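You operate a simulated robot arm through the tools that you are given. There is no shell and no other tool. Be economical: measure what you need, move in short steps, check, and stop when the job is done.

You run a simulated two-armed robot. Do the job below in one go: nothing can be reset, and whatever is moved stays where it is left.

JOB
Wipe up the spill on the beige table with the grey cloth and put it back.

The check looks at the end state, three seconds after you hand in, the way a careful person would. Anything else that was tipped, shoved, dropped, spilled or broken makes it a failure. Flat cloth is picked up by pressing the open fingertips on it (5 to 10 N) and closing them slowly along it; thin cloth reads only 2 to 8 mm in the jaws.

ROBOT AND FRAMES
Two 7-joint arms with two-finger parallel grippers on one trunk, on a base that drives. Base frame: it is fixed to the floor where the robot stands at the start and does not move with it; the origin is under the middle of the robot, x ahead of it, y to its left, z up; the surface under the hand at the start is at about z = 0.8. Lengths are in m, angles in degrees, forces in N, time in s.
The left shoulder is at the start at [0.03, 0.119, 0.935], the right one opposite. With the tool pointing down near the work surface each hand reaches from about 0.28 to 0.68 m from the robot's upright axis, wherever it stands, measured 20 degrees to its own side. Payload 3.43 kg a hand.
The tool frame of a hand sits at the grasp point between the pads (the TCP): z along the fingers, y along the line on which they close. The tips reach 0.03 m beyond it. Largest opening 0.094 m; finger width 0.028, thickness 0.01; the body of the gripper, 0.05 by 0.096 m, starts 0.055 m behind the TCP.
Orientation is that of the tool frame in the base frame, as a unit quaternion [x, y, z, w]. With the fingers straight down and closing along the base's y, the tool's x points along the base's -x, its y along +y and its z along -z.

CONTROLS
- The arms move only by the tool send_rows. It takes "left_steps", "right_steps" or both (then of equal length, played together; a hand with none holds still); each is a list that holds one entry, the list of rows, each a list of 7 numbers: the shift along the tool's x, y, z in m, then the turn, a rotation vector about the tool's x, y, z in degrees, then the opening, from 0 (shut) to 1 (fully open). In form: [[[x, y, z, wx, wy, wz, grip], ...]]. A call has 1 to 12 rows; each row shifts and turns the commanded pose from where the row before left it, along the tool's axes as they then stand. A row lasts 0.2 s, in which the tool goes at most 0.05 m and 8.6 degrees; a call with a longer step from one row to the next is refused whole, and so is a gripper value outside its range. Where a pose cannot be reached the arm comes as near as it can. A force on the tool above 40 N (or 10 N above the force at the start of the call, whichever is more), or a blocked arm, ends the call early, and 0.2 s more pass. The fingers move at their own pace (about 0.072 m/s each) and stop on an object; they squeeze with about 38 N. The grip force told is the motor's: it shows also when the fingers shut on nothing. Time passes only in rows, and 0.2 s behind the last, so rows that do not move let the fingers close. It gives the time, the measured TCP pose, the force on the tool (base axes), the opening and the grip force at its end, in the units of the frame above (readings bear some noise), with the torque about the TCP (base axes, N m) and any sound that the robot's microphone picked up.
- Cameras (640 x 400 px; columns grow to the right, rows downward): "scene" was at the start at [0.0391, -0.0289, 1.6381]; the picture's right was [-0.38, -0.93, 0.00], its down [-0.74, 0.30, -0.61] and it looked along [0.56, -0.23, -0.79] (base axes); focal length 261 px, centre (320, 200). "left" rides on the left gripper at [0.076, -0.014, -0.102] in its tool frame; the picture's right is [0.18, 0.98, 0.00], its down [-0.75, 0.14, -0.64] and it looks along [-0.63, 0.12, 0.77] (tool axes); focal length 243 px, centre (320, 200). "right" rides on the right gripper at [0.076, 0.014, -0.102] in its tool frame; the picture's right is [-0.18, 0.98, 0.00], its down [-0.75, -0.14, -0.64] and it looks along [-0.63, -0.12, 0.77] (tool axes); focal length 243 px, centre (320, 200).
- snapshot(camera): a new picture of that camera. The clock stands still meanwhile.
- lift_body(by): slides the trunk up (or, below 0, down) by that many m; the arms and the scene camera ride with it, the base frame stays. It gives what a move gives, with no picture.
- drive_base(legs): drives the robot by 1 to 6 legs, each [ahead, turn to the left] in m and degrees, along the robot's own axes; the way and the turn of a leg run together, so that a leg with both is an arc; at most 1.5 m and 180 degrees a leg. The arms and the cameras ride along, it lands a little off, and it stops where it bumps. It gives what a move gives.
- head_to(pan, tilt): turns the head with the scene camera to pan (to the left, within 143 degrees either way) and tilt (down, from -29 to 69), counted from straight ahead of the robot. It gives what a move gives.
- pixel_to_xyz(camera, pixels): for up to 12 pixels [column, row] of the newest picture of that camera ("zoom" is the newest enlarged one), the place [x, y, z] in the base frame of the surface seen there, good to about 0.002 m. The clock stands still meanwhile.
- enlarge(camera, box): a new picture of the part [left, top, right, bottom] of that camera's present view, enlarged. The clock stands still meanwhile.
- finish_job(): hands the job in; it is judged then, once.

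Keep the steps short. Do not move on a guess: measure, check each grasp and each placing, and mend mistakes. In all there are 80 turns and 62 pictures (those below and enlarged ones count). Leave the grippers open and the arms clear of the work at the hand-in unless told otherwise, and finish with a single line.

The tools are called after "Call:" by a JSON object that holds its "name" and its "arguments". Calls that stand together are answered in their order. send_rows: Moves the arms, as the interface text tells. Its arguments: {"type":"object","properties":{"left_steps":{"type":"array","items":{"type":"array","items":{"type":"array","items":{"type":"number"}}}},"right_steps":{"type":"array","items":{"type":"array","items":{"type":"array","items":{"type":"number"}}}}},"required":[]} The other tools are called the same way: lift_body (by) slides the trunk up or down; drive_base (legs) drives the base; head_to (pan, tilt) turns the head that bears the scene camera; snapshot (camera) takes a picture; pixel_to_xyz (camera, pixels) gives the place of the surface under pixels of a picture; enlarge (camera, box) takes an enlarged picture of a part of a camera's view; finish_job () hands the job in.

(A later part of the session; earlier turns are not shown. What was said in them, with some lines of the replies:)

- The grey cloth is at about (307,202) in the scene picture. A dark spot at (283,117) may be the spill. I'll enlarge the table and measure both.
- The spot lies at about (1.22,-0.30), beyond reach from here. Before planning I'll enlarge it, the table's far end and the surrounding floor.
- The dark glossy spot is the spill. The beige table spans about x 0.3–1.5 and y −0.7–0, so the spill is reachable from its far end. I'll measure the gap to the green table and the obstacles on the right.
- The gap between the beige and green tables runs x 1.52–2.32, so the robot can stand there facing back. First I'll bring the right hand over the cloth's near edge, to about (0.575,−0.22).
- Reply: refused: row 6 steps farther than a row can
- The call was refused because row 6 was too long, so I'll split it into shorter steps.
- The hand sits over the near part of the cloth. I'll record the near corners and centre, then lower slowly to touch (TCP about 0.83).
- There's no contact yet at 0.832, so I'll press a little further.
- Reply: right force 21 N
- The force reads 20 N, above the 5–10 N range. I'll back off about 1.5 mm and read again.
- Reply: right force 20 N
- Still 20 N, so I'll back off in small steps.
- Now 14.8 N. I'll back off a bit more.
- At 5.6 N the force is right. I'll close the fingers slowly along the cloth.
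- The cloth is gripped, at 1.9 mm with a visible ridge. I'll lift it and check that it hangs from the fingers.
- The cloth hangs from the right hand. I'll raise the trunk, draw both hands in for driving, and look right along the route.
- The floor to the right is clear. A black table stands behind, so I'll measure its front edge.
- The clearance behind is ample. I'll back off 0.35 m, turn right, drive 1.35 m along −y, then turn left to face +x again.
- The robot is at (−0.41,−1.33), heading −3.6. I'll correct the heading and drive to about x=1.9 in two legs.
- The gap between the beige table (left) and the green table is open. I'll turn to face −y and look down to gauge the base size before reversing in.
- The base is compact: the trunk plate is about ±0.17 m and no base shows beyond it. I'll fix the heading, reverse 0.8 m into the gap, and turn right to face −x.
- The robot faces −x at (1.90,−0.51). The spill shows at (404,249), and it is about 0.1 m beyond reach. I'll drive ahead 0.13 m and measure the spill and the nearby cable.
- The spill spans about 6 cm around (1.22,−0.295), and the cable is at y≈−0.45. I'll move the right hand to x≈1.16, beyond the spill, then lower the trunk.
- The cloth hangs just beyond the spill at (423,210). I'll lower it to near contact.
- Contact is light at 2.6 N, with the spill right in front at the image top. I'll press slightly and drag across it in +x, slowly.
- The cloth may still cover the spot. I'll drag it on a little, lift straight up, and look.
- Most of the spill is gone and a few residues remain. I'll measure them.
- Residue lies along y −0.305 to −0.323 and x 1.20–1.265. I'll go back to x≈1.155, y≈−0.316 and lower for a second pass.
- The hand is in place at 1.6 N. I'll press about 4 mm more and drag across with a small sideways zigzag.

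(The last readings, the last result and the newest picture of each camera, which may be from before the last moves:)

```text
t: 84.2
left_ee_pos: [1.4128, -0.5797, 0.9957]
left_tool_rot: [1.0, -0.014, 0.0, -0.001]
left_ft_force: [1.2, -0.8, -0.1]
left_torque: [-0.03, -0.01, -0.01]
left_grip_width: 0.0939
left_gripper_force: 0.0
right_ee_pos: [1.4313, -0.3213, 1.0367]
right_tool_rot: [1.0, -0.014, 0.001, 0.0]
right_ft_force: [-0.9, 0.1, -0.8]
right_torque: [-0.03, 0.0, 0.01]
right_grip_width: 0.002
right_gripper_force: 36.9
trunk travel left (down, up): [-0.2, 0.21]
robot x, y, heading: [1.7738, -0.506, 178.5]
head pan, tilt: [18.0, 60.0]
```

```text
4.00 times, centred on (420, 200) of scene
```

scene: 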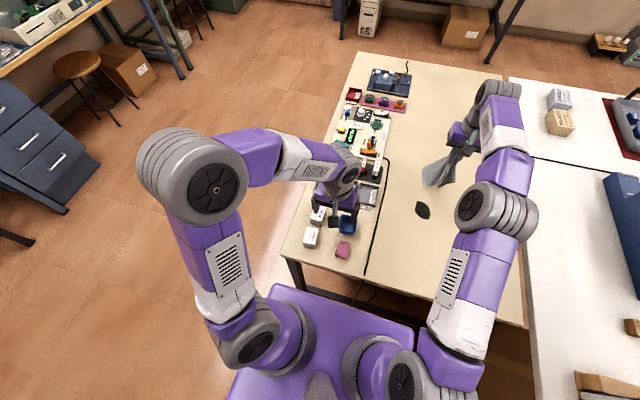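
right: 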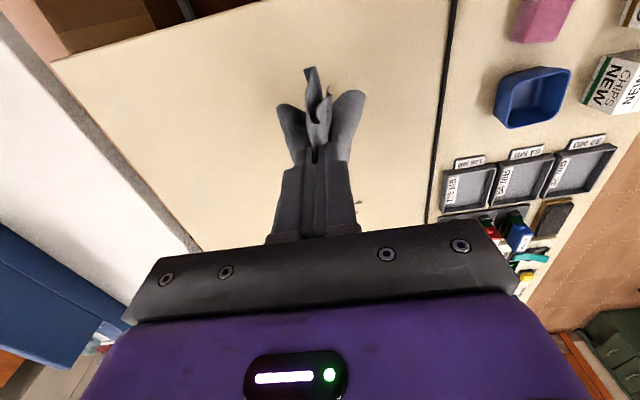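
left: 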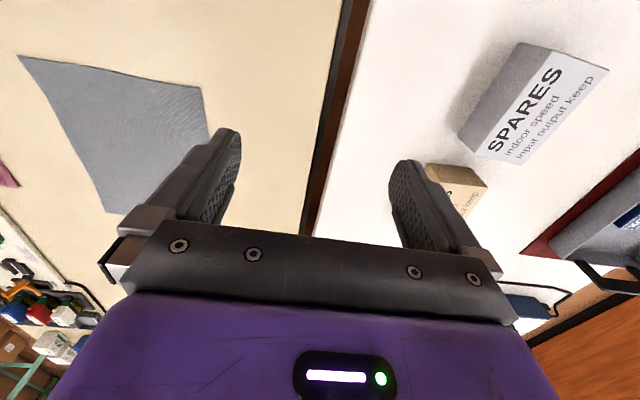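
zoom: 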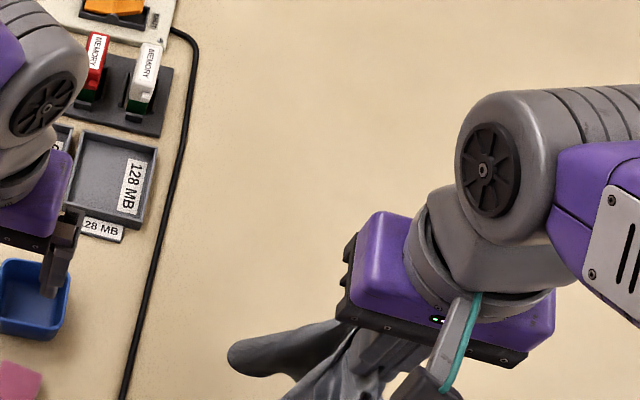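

The visible area is clean, though the arm hides part of it. I'll raise the trunk, draw the hand back, and check the whole area.

Call:
{"name": "lift_body", "arguments": {"by": 0.19}}

Call:
{"name": "drive_base", "arguments": {"legs": [[-0.12, 0]]}}

Call:
{"name": "head_to", "arguments": {"pan": 15, "tilt": 48}}

Call:
{"name": "enlarge", "arguments": {"camera": "scene", "box": [280, 130, 520, 280]}}

Call:
{"name": "snapshot", "arguments": {"camera": "right"}}

```text
t: 86.3
left_ee_pos: [1.4132, -0.58, 1.1863]
left_tool_rot: [1.0, -0.014, 0.0, 0.0]
left_ft_force: [-1.1, -1.4, -0.4]
left_torque: [0.0, 0.01, 0.0]
left_grip_width: 0.0941
left_gripper_force: 0.0
right_ee_pos: [1.431, -0.3218, 1.227]
right_tool_rot: [1.0, -0.014, 0.0, 0.0]
right_ft_force: [-0.4, -0.5, -1.0]
right_torque: [0.0, 0.0, 0.04]
right_grip_width: 0.002
right_gripper_force: 37.0
trunk travel left (down, up): [-0.39, 0.02]
robot x, y, heading: [1.7764, -0.5053, 178.5]
head pan, tilt: [18.0, 60.0]
```

```text
t: 87.5
left_ee_pos: [1.5323, -0.5826, 1.1863]
left_tool_rot: [1.0, -0.015, 0.0, 0.001]
left_ft_force: [0.5, 0.4, 0.3]
left_torque: [0.02, 0.04, 0.03]
left_grip_width: 0.0942
left_gripper_force: 0.1
right_ee_pos: [1.5506, -0.3241, 1.2263]
right_tool_rot: [1.0, -0.014, 0.001, 0.0]
right_ft_force: [0.4, -0.5, -0.6]
right_torque: [0.04, 0.02, 0.02]
right_grip_width: 0.0021
right_gripper_force: 36.8
trunk travel left (down, up): [-0.39, 0.02]
robot x, y, heading: [1.8943, -0.5065, 178.4]
head pan, tilt: [18.0, 60.0]
```

```text
t: 88.3
left_ee_pos: [1.5342, -0.5817, 1.1867]
left_tool_rot: [1.0, -0.014, -0.001, 0.0]
left_ft_force: [0.5, 0.3, 0.2]
left_torque: [0.0, -0.02, 0.05]
left_grip_width: 0.094
left_gripper_force: 0.0
right_ee_pos: [1.5506, -0.3248, 1.2265]
right_tool_rot: [1.0, -0.014, 0.0, 0.001]
right_ft_force: [0.4, 0.1, 0.9]
right_torque: [0.03, 0.03, 0.05]
right_grip_width: 0.0023
right_gripper_force: 36.3
trunk travel left (down, up): [-0.39, 0.02]
robot x, y, heading: [1.8908, -0.5084, 178.3]
head pan, tilt: [15.0, 48.0]
```

```text
2.67 times, centred on (400, 205) of scene
```

zoom: 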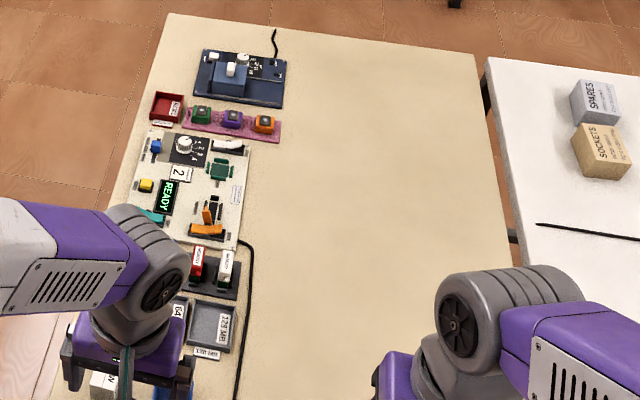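

```text
36 pictures are left
```

right: 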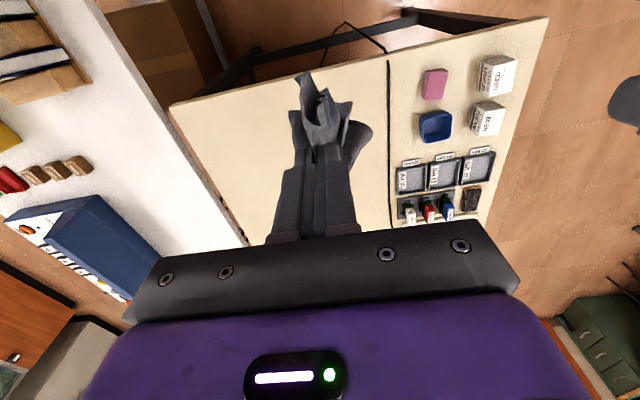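

It looks clean. One closer enlargement around (402,242) to confirm.

Call:
{"name": "enlarge", "arguments": {"camera": "scene", "box": [364, 205, 460, 265]}}

Call:
{"name": "pixel_to_xyz", "arguments": {"camera": "scene", "pixels": [[402, 242], [375, 260], [430, 225]]}}

```text
6.67 times, centred on (412, 235) of scene
```

zoom: 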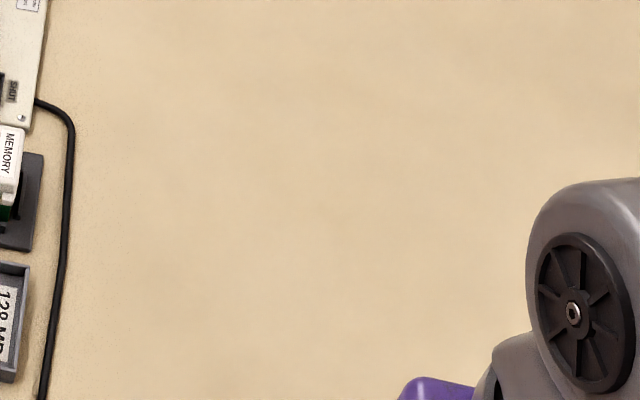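

```text
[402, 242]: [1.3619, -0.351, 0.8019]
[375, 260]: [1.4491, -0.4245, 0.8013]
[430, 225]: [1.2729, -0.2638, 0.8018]
```

The spill area is clean. I'll retrace my path: turn to face −y and drive out of the gap.

Call:
{"name": "drive_base", "arguments": {"legs": [[0, 91.7], [0.42, 0], [0.42, 0], [0, -90]]}}

```text
t: 100.7
left_ee_pos: [1.532, -1.4293, 1.1859]
left_tool_rot: [1.0, 0.009, 0.0, 0.0]
left_ft_force: [-0.7, 0.2, -0.5]
left_torque: [0.0, -0.01, 0.0]
left_grip_width: 0.0939
left_gripper_force: 0.1
right_ee_pos: [1.5369, -1.1714, 1.2276]
right_tool_rot: [1.0, 0.009, 0.0, 0.0]
right_ft_force: [-0.3, -0.1, -0.4]
right_torque: [0.03, -0.01, 0.03]
right_grip_width: 0.002
right_gripper_force: 37.0
trunk travel left (down, up): [-0.39, 0.02]
robot x, y, heading: [1.8901, -1.337, -178.8]
head pan, tilt: [15.0, 48.0]
```

The robot is at (1.89,−1.34), facing −x. I'll drive 2.25 m, then turn right to face +y.

Call:
{"name": "drive_base", "arguments": {"legs": [[0, -1.2], [1.12, 0], [1.12, 0], [0, -90]]}}

```text
t: 115.8
left_ee_pos: [-0.4326, -0.9589, 1.187]
left_tool_rot: [-0.706, 0.708, 0.001, 0.001]
left_ft_force: [-0.7, 0.0, -0.1]
left_torque: [-0.01, -0.02, -0.01]
left_grip_width: 0.094
left_gripper_force: 0.0
right_ee_pos: [-0.1731, -0.9709, 1.2266]
right_tool_rot: [-0.707, 0.707, 0.001, 0.0]
right_ft_force: [0.6, 0.2, -0.5]
right_torque: [-0.01, -0.02, 0.06]
right_grip_width: 0.002
right_gripper_force: 36.5
trunk travel left (down, up): [-0.39, 0.02]
robot x, y, heading: [-0.3485, -1.3207, 90.3]
head pan, tilt: [15.0, 48.0]
```

The robot is at (−0.35,−1.32), facing +y. I'll drive 1.32 m, turn right to face +x, and move ahead 0.25 m.

Call:
{"name": "drive_base", "arguments": {"legs": [[1.32, 0], [0, -90.3], [0.25, 0]]}}

Call:
{"name": "head_to", "arguments": {"pan": -20, "tilt": 50}}

Call:
{"name": "snapshot", "arguments": {"camera": "scene"}}

```text
t: 127.8
left_ee_pos: [0.2682, 0.0932, 1.1859]
left_tool_rot: [0.013, 1.0, 0.0, 0.0]
left_ft_force: [0.2, -0.2, 0.2]
left_torque: [0.0, 0.01, -0.01]
left_grip_width: 0.0941
left_gripper_force: 0.0
right_ee_pos: [0.2513, -0.1638, 1.2262]
right_tool_rot: [0.011, 1.0, 0.0, 0.0]
right_ft_force: [0.1, -0.5, 1.0]
right_torque: [-0.01, 0.04, 0.05]
right_grip_width: 0.0017
right_gripper_force: 36.8
trunk travel left (down, up): [-0.39, 0.02]
robot x, y, heading: [-0.0934, 0.0188, -1.5]
head pan, tilt: [15.0, 48.0]
```

```text
t: 128.8
left_ee_pos: [0.2686, 0.0943, 1.1858]
left_tool_rot: [0.014, 1.0, 0.0, 0.001]
left_ft_force: [-0.8, 0.9, -0.3]
left_torque: [0.0, 0.02, -0.07]
left_grip_width: 0.094
left_gripper_force: 0.2
right_ee_pos: [0.2516, -0.164, 1.2268]
right_tool_rot: [0.013, 1.0, 0.0, 0.0]
right_ft_force: [0.4, 0.2, 0.2]
right_torque: [0.02, 0.0, 0.02]
right_grip_width: 0.002
right_gripper_force: 36.9
trunk travel left (down, up): [-0.39, 0.02]
robot x, y, heading: [-0.0934, 0.0196, -1.3]
head pan, tilt: [-20.0, 50.0]
```

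```text
34 pictures are left
```

scene: 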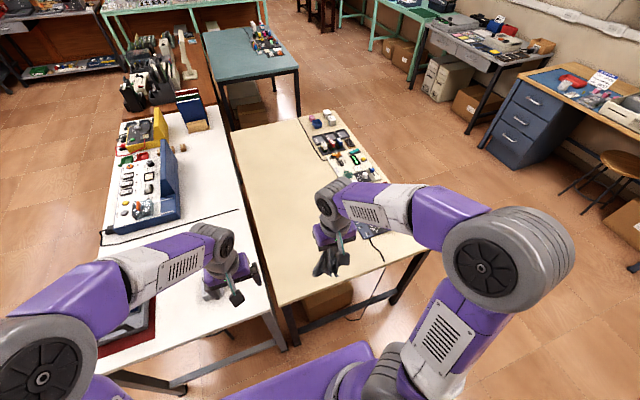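

The robot is at (−0.09,0.02), heading −1.4. I'll move up to the table as before, then carry the cloth out over its old place.

Call:
{"name": "drive_base", "arguments": {"legs": [[0.13, 1.3]]}}

Call:
{"name": "send_rows", "arguments": {"right_steps": [[[-0.045, -0.01, 0, 0, 0, 0, 0], [-0.045, -0.01, 0, 0, 0, 0, 0], [-0.045, -0.01, 0, 0, 0, 0, 0], [-0.045, -0.01, 0, 0, 0, 0, 0], [-0.045, -0.01, 0, 0, 0, 0, 0], [0, 0, 0, 0, -8, 0, 0], [0, 0, 0, 0, -8, 0, 0], [0, 0, 0, 0, -8, 0, 0], [0, 0, 0, 0, -8, 0, 0], [0, 0, 0, 0, -8, 0, 0], [0, 0, 0, 0, 0, 0, 0]]]}}

```text
t: 130.1
left_ee_pos: [0.3935, 0.1005, 1.1871]
left_tool_rot: [0.002, 1.0, 0.0, 0.001]
left_ft_force: [0.6, 0.5, 0.7]
left_torque: [0.0, -0.01, -0.03]
left_grip_width: 0.0941
left_gripper_force: 0.1
right_ee_pos: [0.3831, -0.1572, 1.226]
right_tool_rot: [0.001, 1.0, 0.001, 0.001]
right_ft_force: [0.1, -0.4, 0.1]
right_torque: [-0.02, 0.03, 0.04]
right_grip_width: 0.0021
right_gripper_force: 36.8
trunk travel left (down, up): [-0.39, 0.02]
robot x, y, heading: [0.0356, 0.0194, -0.3]
head pan, tilt: [-20.0, 50.0]
```

```text
t: 132.5
left_ee_pos: [0.3951, 0.0998, 1.1856]
left_tool_rot: [0.002, 1.0, 0.0, -0.001]
left_ft_force: [0.1, 0.6, 0.5]
left_torque: [0.0, 0.0, 0.02]
left_grip_width: 0.0941
left_gripper_force: 0.0
right_ee_pos: [0.609, -0.2093, 1.2276]
right_tool_rot: [0.001, 0.94, -0.001, 0.342]
right_ft_force: [0.2, 0.2, -0.9]
right_torque: [-0.01, -0.01, 0.04]
right_grip_width: 0.0017
right_gripper_force: 36.3
trunk travel left (down, up): [-0.39, 0.02]
robot x, y, heading: [0.0332, 0.02, -0.2]
head pan, tilt: [-20.0, 50.0]
```

The tilt points the fingers forward, as intended. I'll extend 0.16 m further in +x, then lower the trunk.

Call:
{"name": "send_rows", "arguments": {"right_steps": [[[-0.0306, -0.003, 0.0257, 0, 0, 0, 0], [-0.0306, -0.003, 0.0257, 0, 0, 0, 0], [-0.0306, -0.003, 0.0257, 0, 0, 0, 0], [-0.0306, -0.002, 0.0257, 0, 0, 0, 0], [0, 0, 0, 0, 0, 0, 0]]]}}

Call:
{"name": "lift_body", "arguments": {"by": -0.15}}

Call:
{"name": "snapshot", "arguments": {"camera": "scene"}}

Call:
{"name": "snapshot", "arguments": {"camera": "left"}}

```text
t: 133.7
left_ee_pos: [0.3926, 0.1014, 1.1884]
left_tool_rot: [0.002, 1.0, 0.0, 0.001]
left_ft_force: [-0.6, 0.0, -0.1]
left_torque: [0.0, 0.0, 0.01]
left_grip_width: 0.094
left_gripper_force: 0.2
right_ee_pos: [0.7655, -0.2233, 1.2266]
right_tool_rot: [0.0, 0.94, 0.0, 0.341]
right_ft_force: [0.4, 0.4, -0.3]
right_torque: [0.04, 0.02, 0.06]
right_grip_width: 0.002
right_gripper_force: 37.2
trunk travel left (down, up): [-0.39, 0.02]
robot x, y, heading: [0.0338, 0.0215, -0.2]
head pan, tilt: [-20.0, 50.0]
```

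```text
t: 135.5
left_ee_pos: [0.3946, 0.1009, 1.0365]
left_tool_rot: [0.002, 1.0, 0.0, 0.0]
left_ft_force: [0.3, 0.9, 0.1]
left_torque: [0.0, 0.0, -0.03]
left_grip_width: 0.0939
left_gripper_force: 0.0
right_ee_pos: [0.7658, -0.2214, 1.077]
right_tool_rot: [0.001, 0.94, 0.0, 0.342]
right_ft_force: [-0.4, 0.1, 0.5]
right_torque: [0.01, 0.02, 0.06]
right_grip_width: 0.0018
right_gripper_force: 36.6
trunk travel left (down, up): [-0.24, 0.17]
robot x, y, heading: [0.0306, 0.0177, -0.2]
head pan, tilt: [-20.0, 50.0]
```

```text
33 pictures are left
```

scene: 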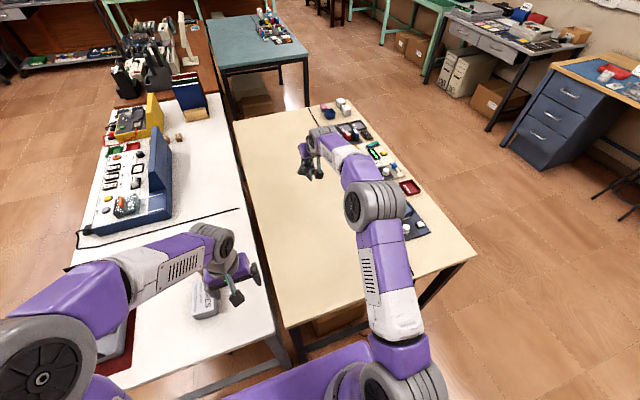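

```text
32 pictures are left
```

left: 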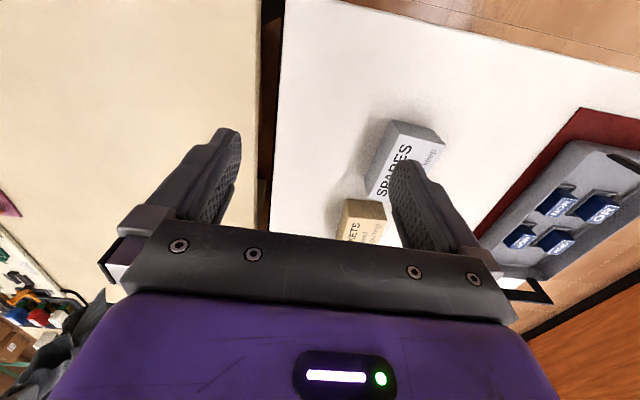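

The hand is at (0.766,−0.22,1.077) with the cloth hanging near its far-edge place. I'll lower until the tail just touches the table.

Call:
{"name": "send_rows", "arguments": {"right_steps": [[[0.0119, 0, 0.0142, 0, 0, 0, 0], [0.0119, 0, 0.0142, 0, 0, 0, 0], [0, 0, 0, 0, 0, 0, 0], [0, 0, 0, 0, 0, 0, 0]]]}}

Call:
{"name": "enlarge", "arguments": {"camera": "scene", "box": [260, 110, 420, 210]}}

Call:
{"name": "snapshot", "arguments": {"camera": "right"}}

```text
t: 136.5
left_ee_pos: [0.3944, 0.1011, 1.0358]
left_tool_rot: [0.002, 1.0, 0.0, -0.001]
left_ft_force: [0.1, 0.8, -0.8]
left_torque: [0.01, 0.02, -0.01]
left_grip_width: 0.0939
left_gripper_force: 0.1
right_ee_pos: [0.7646, -0.2225, 1.0385]
right_tool_rot: [0.001, 0.94, 0.0, 0.342]
right_ft_force: [0.3, -0.3, -0.3]
right_torque: [-0.01, 0.02, 0.01]
right_grip_width: 0.0022
right_gripper_force: 36.8
trunk travel left (down, up): [-0.24, 0.17]
robot x, y, heading: [0.0341, 0.0168, -0.2]
head pan, tilt: [-20.0, 50.0]
```

```text
4.00 times, centred on (340, 160) of scene
```

zoom: 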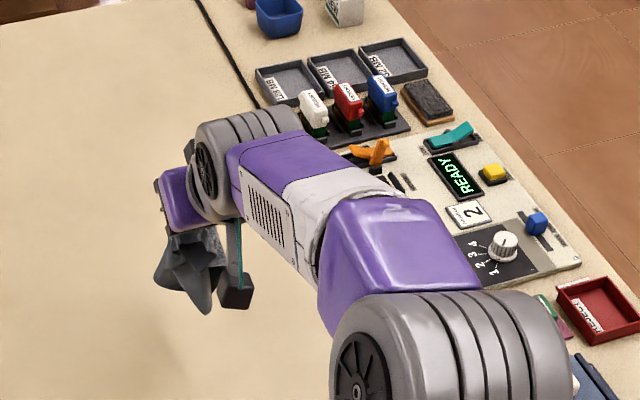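

```text
30 pictures are left
```

right: 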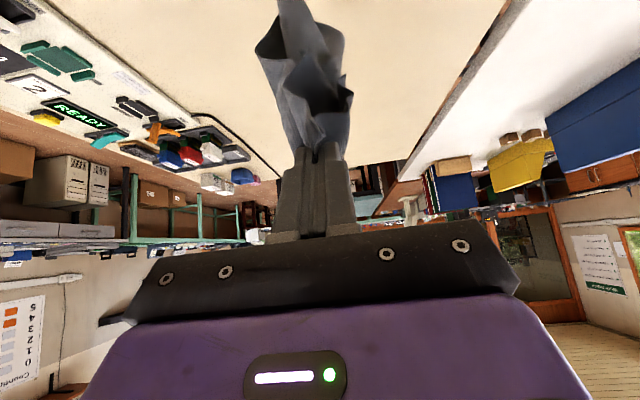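

Tail is near the table. I'll lay the cloth by lowering along an arc toward the robot.

Call:
{"name": "send_rows", "arguments": {"right_steps": [[[0.0183, 0, 0.0335, 0, 0, 0, 0], [0.021, 0, -0.0133, 0, 0, 0, 0], [0.0236, 0, -0.0075, 0, 0, 0, 0], [0.0236, 0, -0.0075, 0, 0, 0, 0], [0.0247, 0, -0.001, 0, 0, 0, 0], [0.0247, 0, -0.001, 0, 0, 0, 0], [0.0242, 0, 0.0053, 0, 0, 0, 0], [0.0242, 0, 0.0053, 0, 0, 0, 0], [0.022, 0, 0.0115, 0, 0, 0, 0], [0.022, 0, 0.0115, 0, 0, 0, 0], [0.0183, 0, 0.0167, 0, 0, 0, 0], [0, 0, 0, 0, 0, 0, 0]]]}}

Call:
{"name": "enlarge", "arguments": {"camera": "scene", "box": [240, 110, 440, 235]}}

Call:
{"name": "snapshot", "arguments": {"camera": "right"}}

```text
t: 139.1
left_ee_pos: [0.394, 0.1007, 1.0358]
left_tool_rot: [0.002, 1.0, 0.0, 0.0]
left_ft_force: [0.1, 0.2, -0.2]
left_torque: [0.01, 0.01, 0.02]
left_grip_width: 0.0938
left_gripper_force: 0.1
right_ee_pos: [0.6102, -0.2227, 0.8422]
right_tool_rot: [0.001, 0.94, 0.0, 0.342]
right_ft_force: [0.0, -0.2, 0.1]
right_torque: [0.01, 0.0, 0.03]
right_grip_width: 0.002
right_gripper_force: 36.5
trunk travel left (down, up): [-0.24, 0.17]
robot x, y, heading: [0.0363, 0.0173, 0.0]
head pan, tilt: [-20.0, 50.0]
```

```text
3.20 times, centred on (340, 172) of scene
```

zoom: 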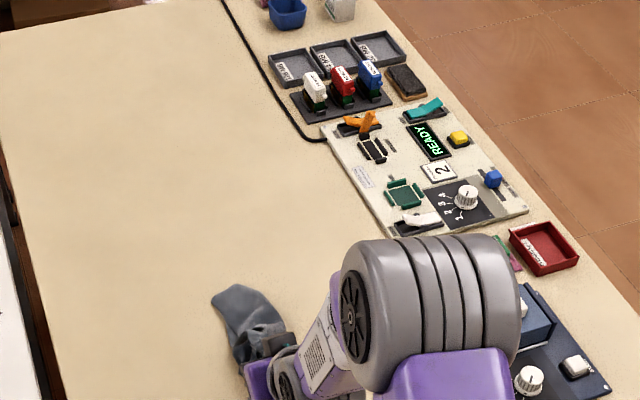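

```text
28 pictures are left
```

right: 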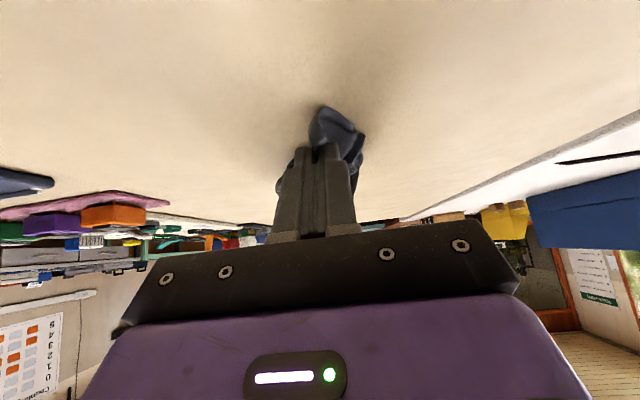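

The cloth is laid out in a narrow strip in front of the hand. I'll untilt, pull it a little toward the robot, then open the fingers and lift.

Call:
{"name": "send_rows", "arguments": {"right_steps": [[[0, 0, 0, 0, 8, 0, 0], [0, 0, 0, 0, 8, 0, 0], [0, 0, 0, 0, 8, 0, 0], [0, 0, 0, 0, 8, 0, 0], [0, 0, 0, 0, 8, 0, 0], [0.012, 0, 0.003, 0, 0, 0, 0], [0.012, 0, 0.003, 0, 0, 0, 0], [0, 0, 0, 0, 0, 0, 0]]]}}

Call:
{"name": "send_rows", "arguments": {"right_steps": [[[0, 0, 0, 0, 0, 0, 0.15], [0, 0, 0, 0, 0, 0, 0.3], [0, 0, 0, 0, 0, 0, 0.45], [0, 0, 0, 0, 0, 0, 0.6], [0, 0, 0, 0, 0, 0, 0.8], [0, 0, 0, 0, 0, 0, 1], [0, 0, -0.005, 0, 0, 0, 1], [0, 0, -0.02, 0, 0, 0, 1], [0, 0, -0.04, 0, 0, 0, 1], [0, 0, -0.04, 0, 0, 0, 1], [0, 0, -0.04, 0, 0, 0, 1], [0, 0, 0, 0, 0, 0, 1]]]}}

Call:
{"name": "snapshot", "arguments": {"camera": "right"}}

```text
t: 140.9
left_ee_pos: [0.3943, 0.1015, 1.0365]
left_tool_rot: [0.002, 1.0, 0.0, 0.0]
left_ft_force: [0.0, -0.8, 0.3]
left_torque: [-0.02, 0.02, 0.01]
left_grip_width: 0.0941
left_gripper_force: 0.0
right_ee_pos: [0.5888, -0.2202, 0.8351]
right_tool_rot: [0.001, 1.0, 0.001, -0.001]
right_ft_force: [0.2, 0.8, 1.1]
right_torque: [-0.01, 0.02, 0.02]
right_grip_width: 0.0018
right_gripper_force: 36.3
trunk travel left (down, up): [-0.24, 0.17]
robot x, y, heading: [0.0316, 0.0198, -0.3]
head pan, tilt: [-20.0, 50.0]
```

```text
t: 143.5
left_ee_pos: [0.3952, 0.1005, 1.0367]
left_tool_rot: [0.002, 1.0, 0.0, 0.001]
left_ft_force: [0.2, 1.0, -0.2]
left_torque: [-0.02, 0.0, -0.03]
left_grip_width: 0.0941
left_gripper_force: 0.0
right_ee_pos: [0.5879, -0.2208, 0.9762]
right_tool_rot: [0.001, 1.0, 0.0, 0.0]
right_ft_force: [-0.1, 0.2, -0.4]
right_torque: [-0.03, -0.03, 0.04]
right_grip_width: 0.0939
right_gripper_force: 0.1
trunk travel left (down, up): [-0.24, 0.17]
robot x, y, heading: [0.0338, 0.0204, -0.0]
head pan, tilt: [-20.0, 50.0]
```

```text
27 pictures are left
```

right: 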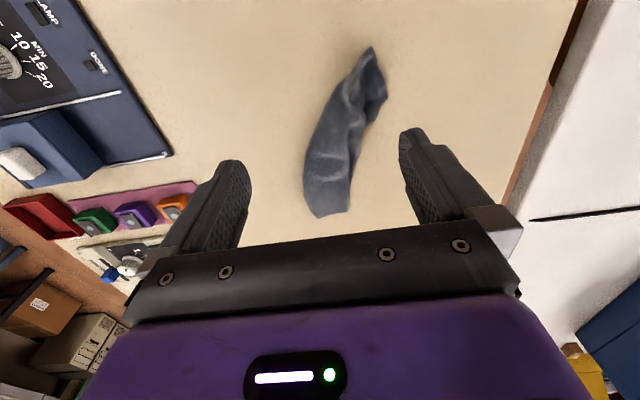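

The cloth is released as a folded strip. I'll measure where it lies and look closely.

Call:
{"name": "pixel_to_xyz", "arguments": {"camera": "right", "pixels": [[370, 50], [383, 95], [340, 120], [308, 150], [330, 180], [318, 214], [348, 208], [355, 130]]}}

Call:
{"name": "enlarge", "arguments": {"camera": "right", "box": [260, 30, 420, 230]}}

```text
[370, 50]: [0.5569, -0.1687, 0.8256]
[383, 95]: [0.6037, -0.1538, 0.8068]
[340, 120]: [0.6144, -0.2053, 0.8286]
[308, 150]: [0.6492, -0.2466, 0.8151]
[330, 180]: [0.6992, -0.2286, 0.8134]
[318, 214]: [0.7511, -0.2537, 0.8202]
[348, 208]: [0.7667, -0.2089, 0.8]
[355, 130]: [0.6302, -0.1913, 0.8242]
```

```text
2.00 times, centred on (340, 130) of right
```

zoom: 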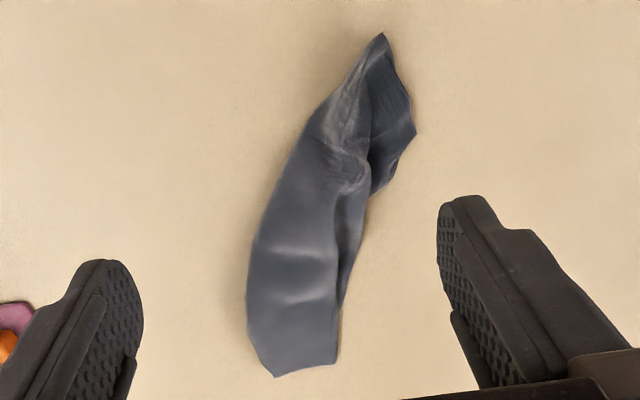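

The cloth is back in its old footprint: now x 0.56–0.77, centre about (0.66,−0.21), against the original (0.66,−0.22). I'll draw the right hand up and back, then take a final look at the whole table.

Call:
{"name": "send_rows", "arguments": {"right_steps": [[[0, 0, -0.04, 0, 0, 0, 1], [0.04, 0, -0.02, 0, 0, 0, 1], [0.045, -0.01, 0, 0, 0, 0, 1], [0.045, -0.01, 0, 0, 0, 0, 1], [0.045, -0.015, 0, 0, 0, 0, 1], [0.045, -0.015, 0, 0, 0, 0, 1], [0, 0, 0, 0, 0, 0, 1]]]}}

Call:
{"name": "drive_base", "arguments": {"legs": [[-0.2, 0]]}}

Call:
{"name": "head_to", "arguments": {"pan": -18, "tilt": 42}}

Call:
{"name": "snapshot", "arguments": {"camera": "scene"}}

Call:
{"name": "enlarge", "arguments": {"camera": "scene", "box": [220, 90, 440, 230]}}

```text
t: 145.1
left_ee_pos: [0.3952, 0.1009, 1.0366]
left_tool_rot: [0.001, 1.0, 0.0, 0.0]
left_ft_force: [-0.6, 0.0, 0.3]
left_torque: [-0.02, 0.01, 0.02]
left_grip_width: 0.0939
left_gripper_force: 0.1
right_ee_pos: [0.3688, -0.2761, 1.0326]
right_tool_rot: [0.001, 1.0, 0.0, -0.001]
right_ft_force: [-0.3, 0.1, -0.6]
right_torque: [-0.03, 0.05, 0.01]
right_grip_width: 0.094
right_gripper_force: 0.1
trunk travel left (down, up): [-0.24, 0.17]
robot x, y, heading: [0.0365, 0.0162, 0.1]
head pan, tilt: [-20.0, 50.0]
```

```text
t: 146.7
left_ee_pos: [0.1944, 0.1014, 1.0361]
left_tool_rot: [0.001, 1.0, 0.0, 0.001]
left_ft_force: [-0.1, -0.5, -0.2]
left_torque: [0.0, -0.01, 0.03]
left_grip_width: 0.0942
left_gripper_force: 0.2
right_ee_pos: [0.1666, -0.2749, 1.0314]
right_tool_rot: [0.001, 1.0, 0.0, 0.001]
right_ft_force: [-0.5, -0.6, -0.1]
right_torque: [-0.02, -0.01, -0.02]
right_grip_width: 0.0942
right_gripper_force: 0.0
trunk travel left (down, up): [-0.24, 0.17]
robot x, y, heading: [-0.1667, 0.0212, -0.1]
head pan, tilt: [-20.0, 50.0]
```

```text
t: 147.4
left_ee_pos: [0.1948, 0.1016, 1.0358]
left_tool_rot: [0.001, 1.0, 0.0, 0.001]
left_ft_force: [0.0, -0.6, -0.6]
left_torque: [0.04, 0.01, 0.0]
left_grip_width: 0.0938
left_gripper_force: 0.0
right_ee_pos: [0.1678, -0.2753, 1.0333]
right_tool_rot: [0.0, 1.0, 0.0, 0.0]
right_ft_force: [0.9, -0.4, 0.6]
right_torque: [-0.01, -0.03, 0.01]
right_grip_width: 0.094
right_gripper_force: 0.1
trunk travel left (down, up): [-0.24, 0.17]
robot x, y, heading: [-0.1639, 0.0189, 0.1]
head pan, tilt: [-18.0, 42.0]
```

```text
25 pictures are left
```

scene: 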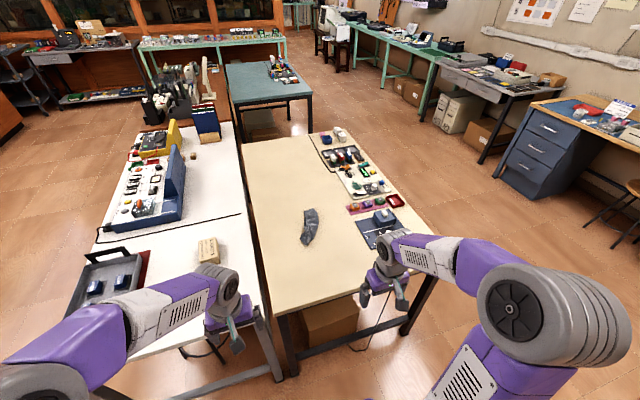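

```text
2.86 times, centred on (330, 160) of scene
```

zoom: 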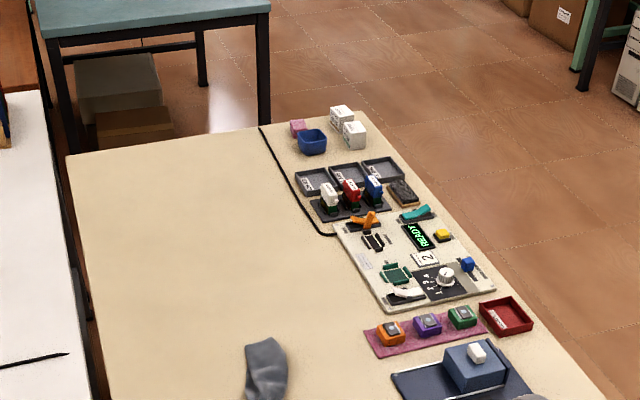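

The table is clean, everything else stands as it was, the cloth is back and both grippers are open. Handing in.

Call:
{"name": "finish_job", "arguments": {}}

```text
The job is handed in.
```

The spill is wiped up and the grey cloth is back in its old place on the beige table, though folded into a strip rather than spread flat as it was.
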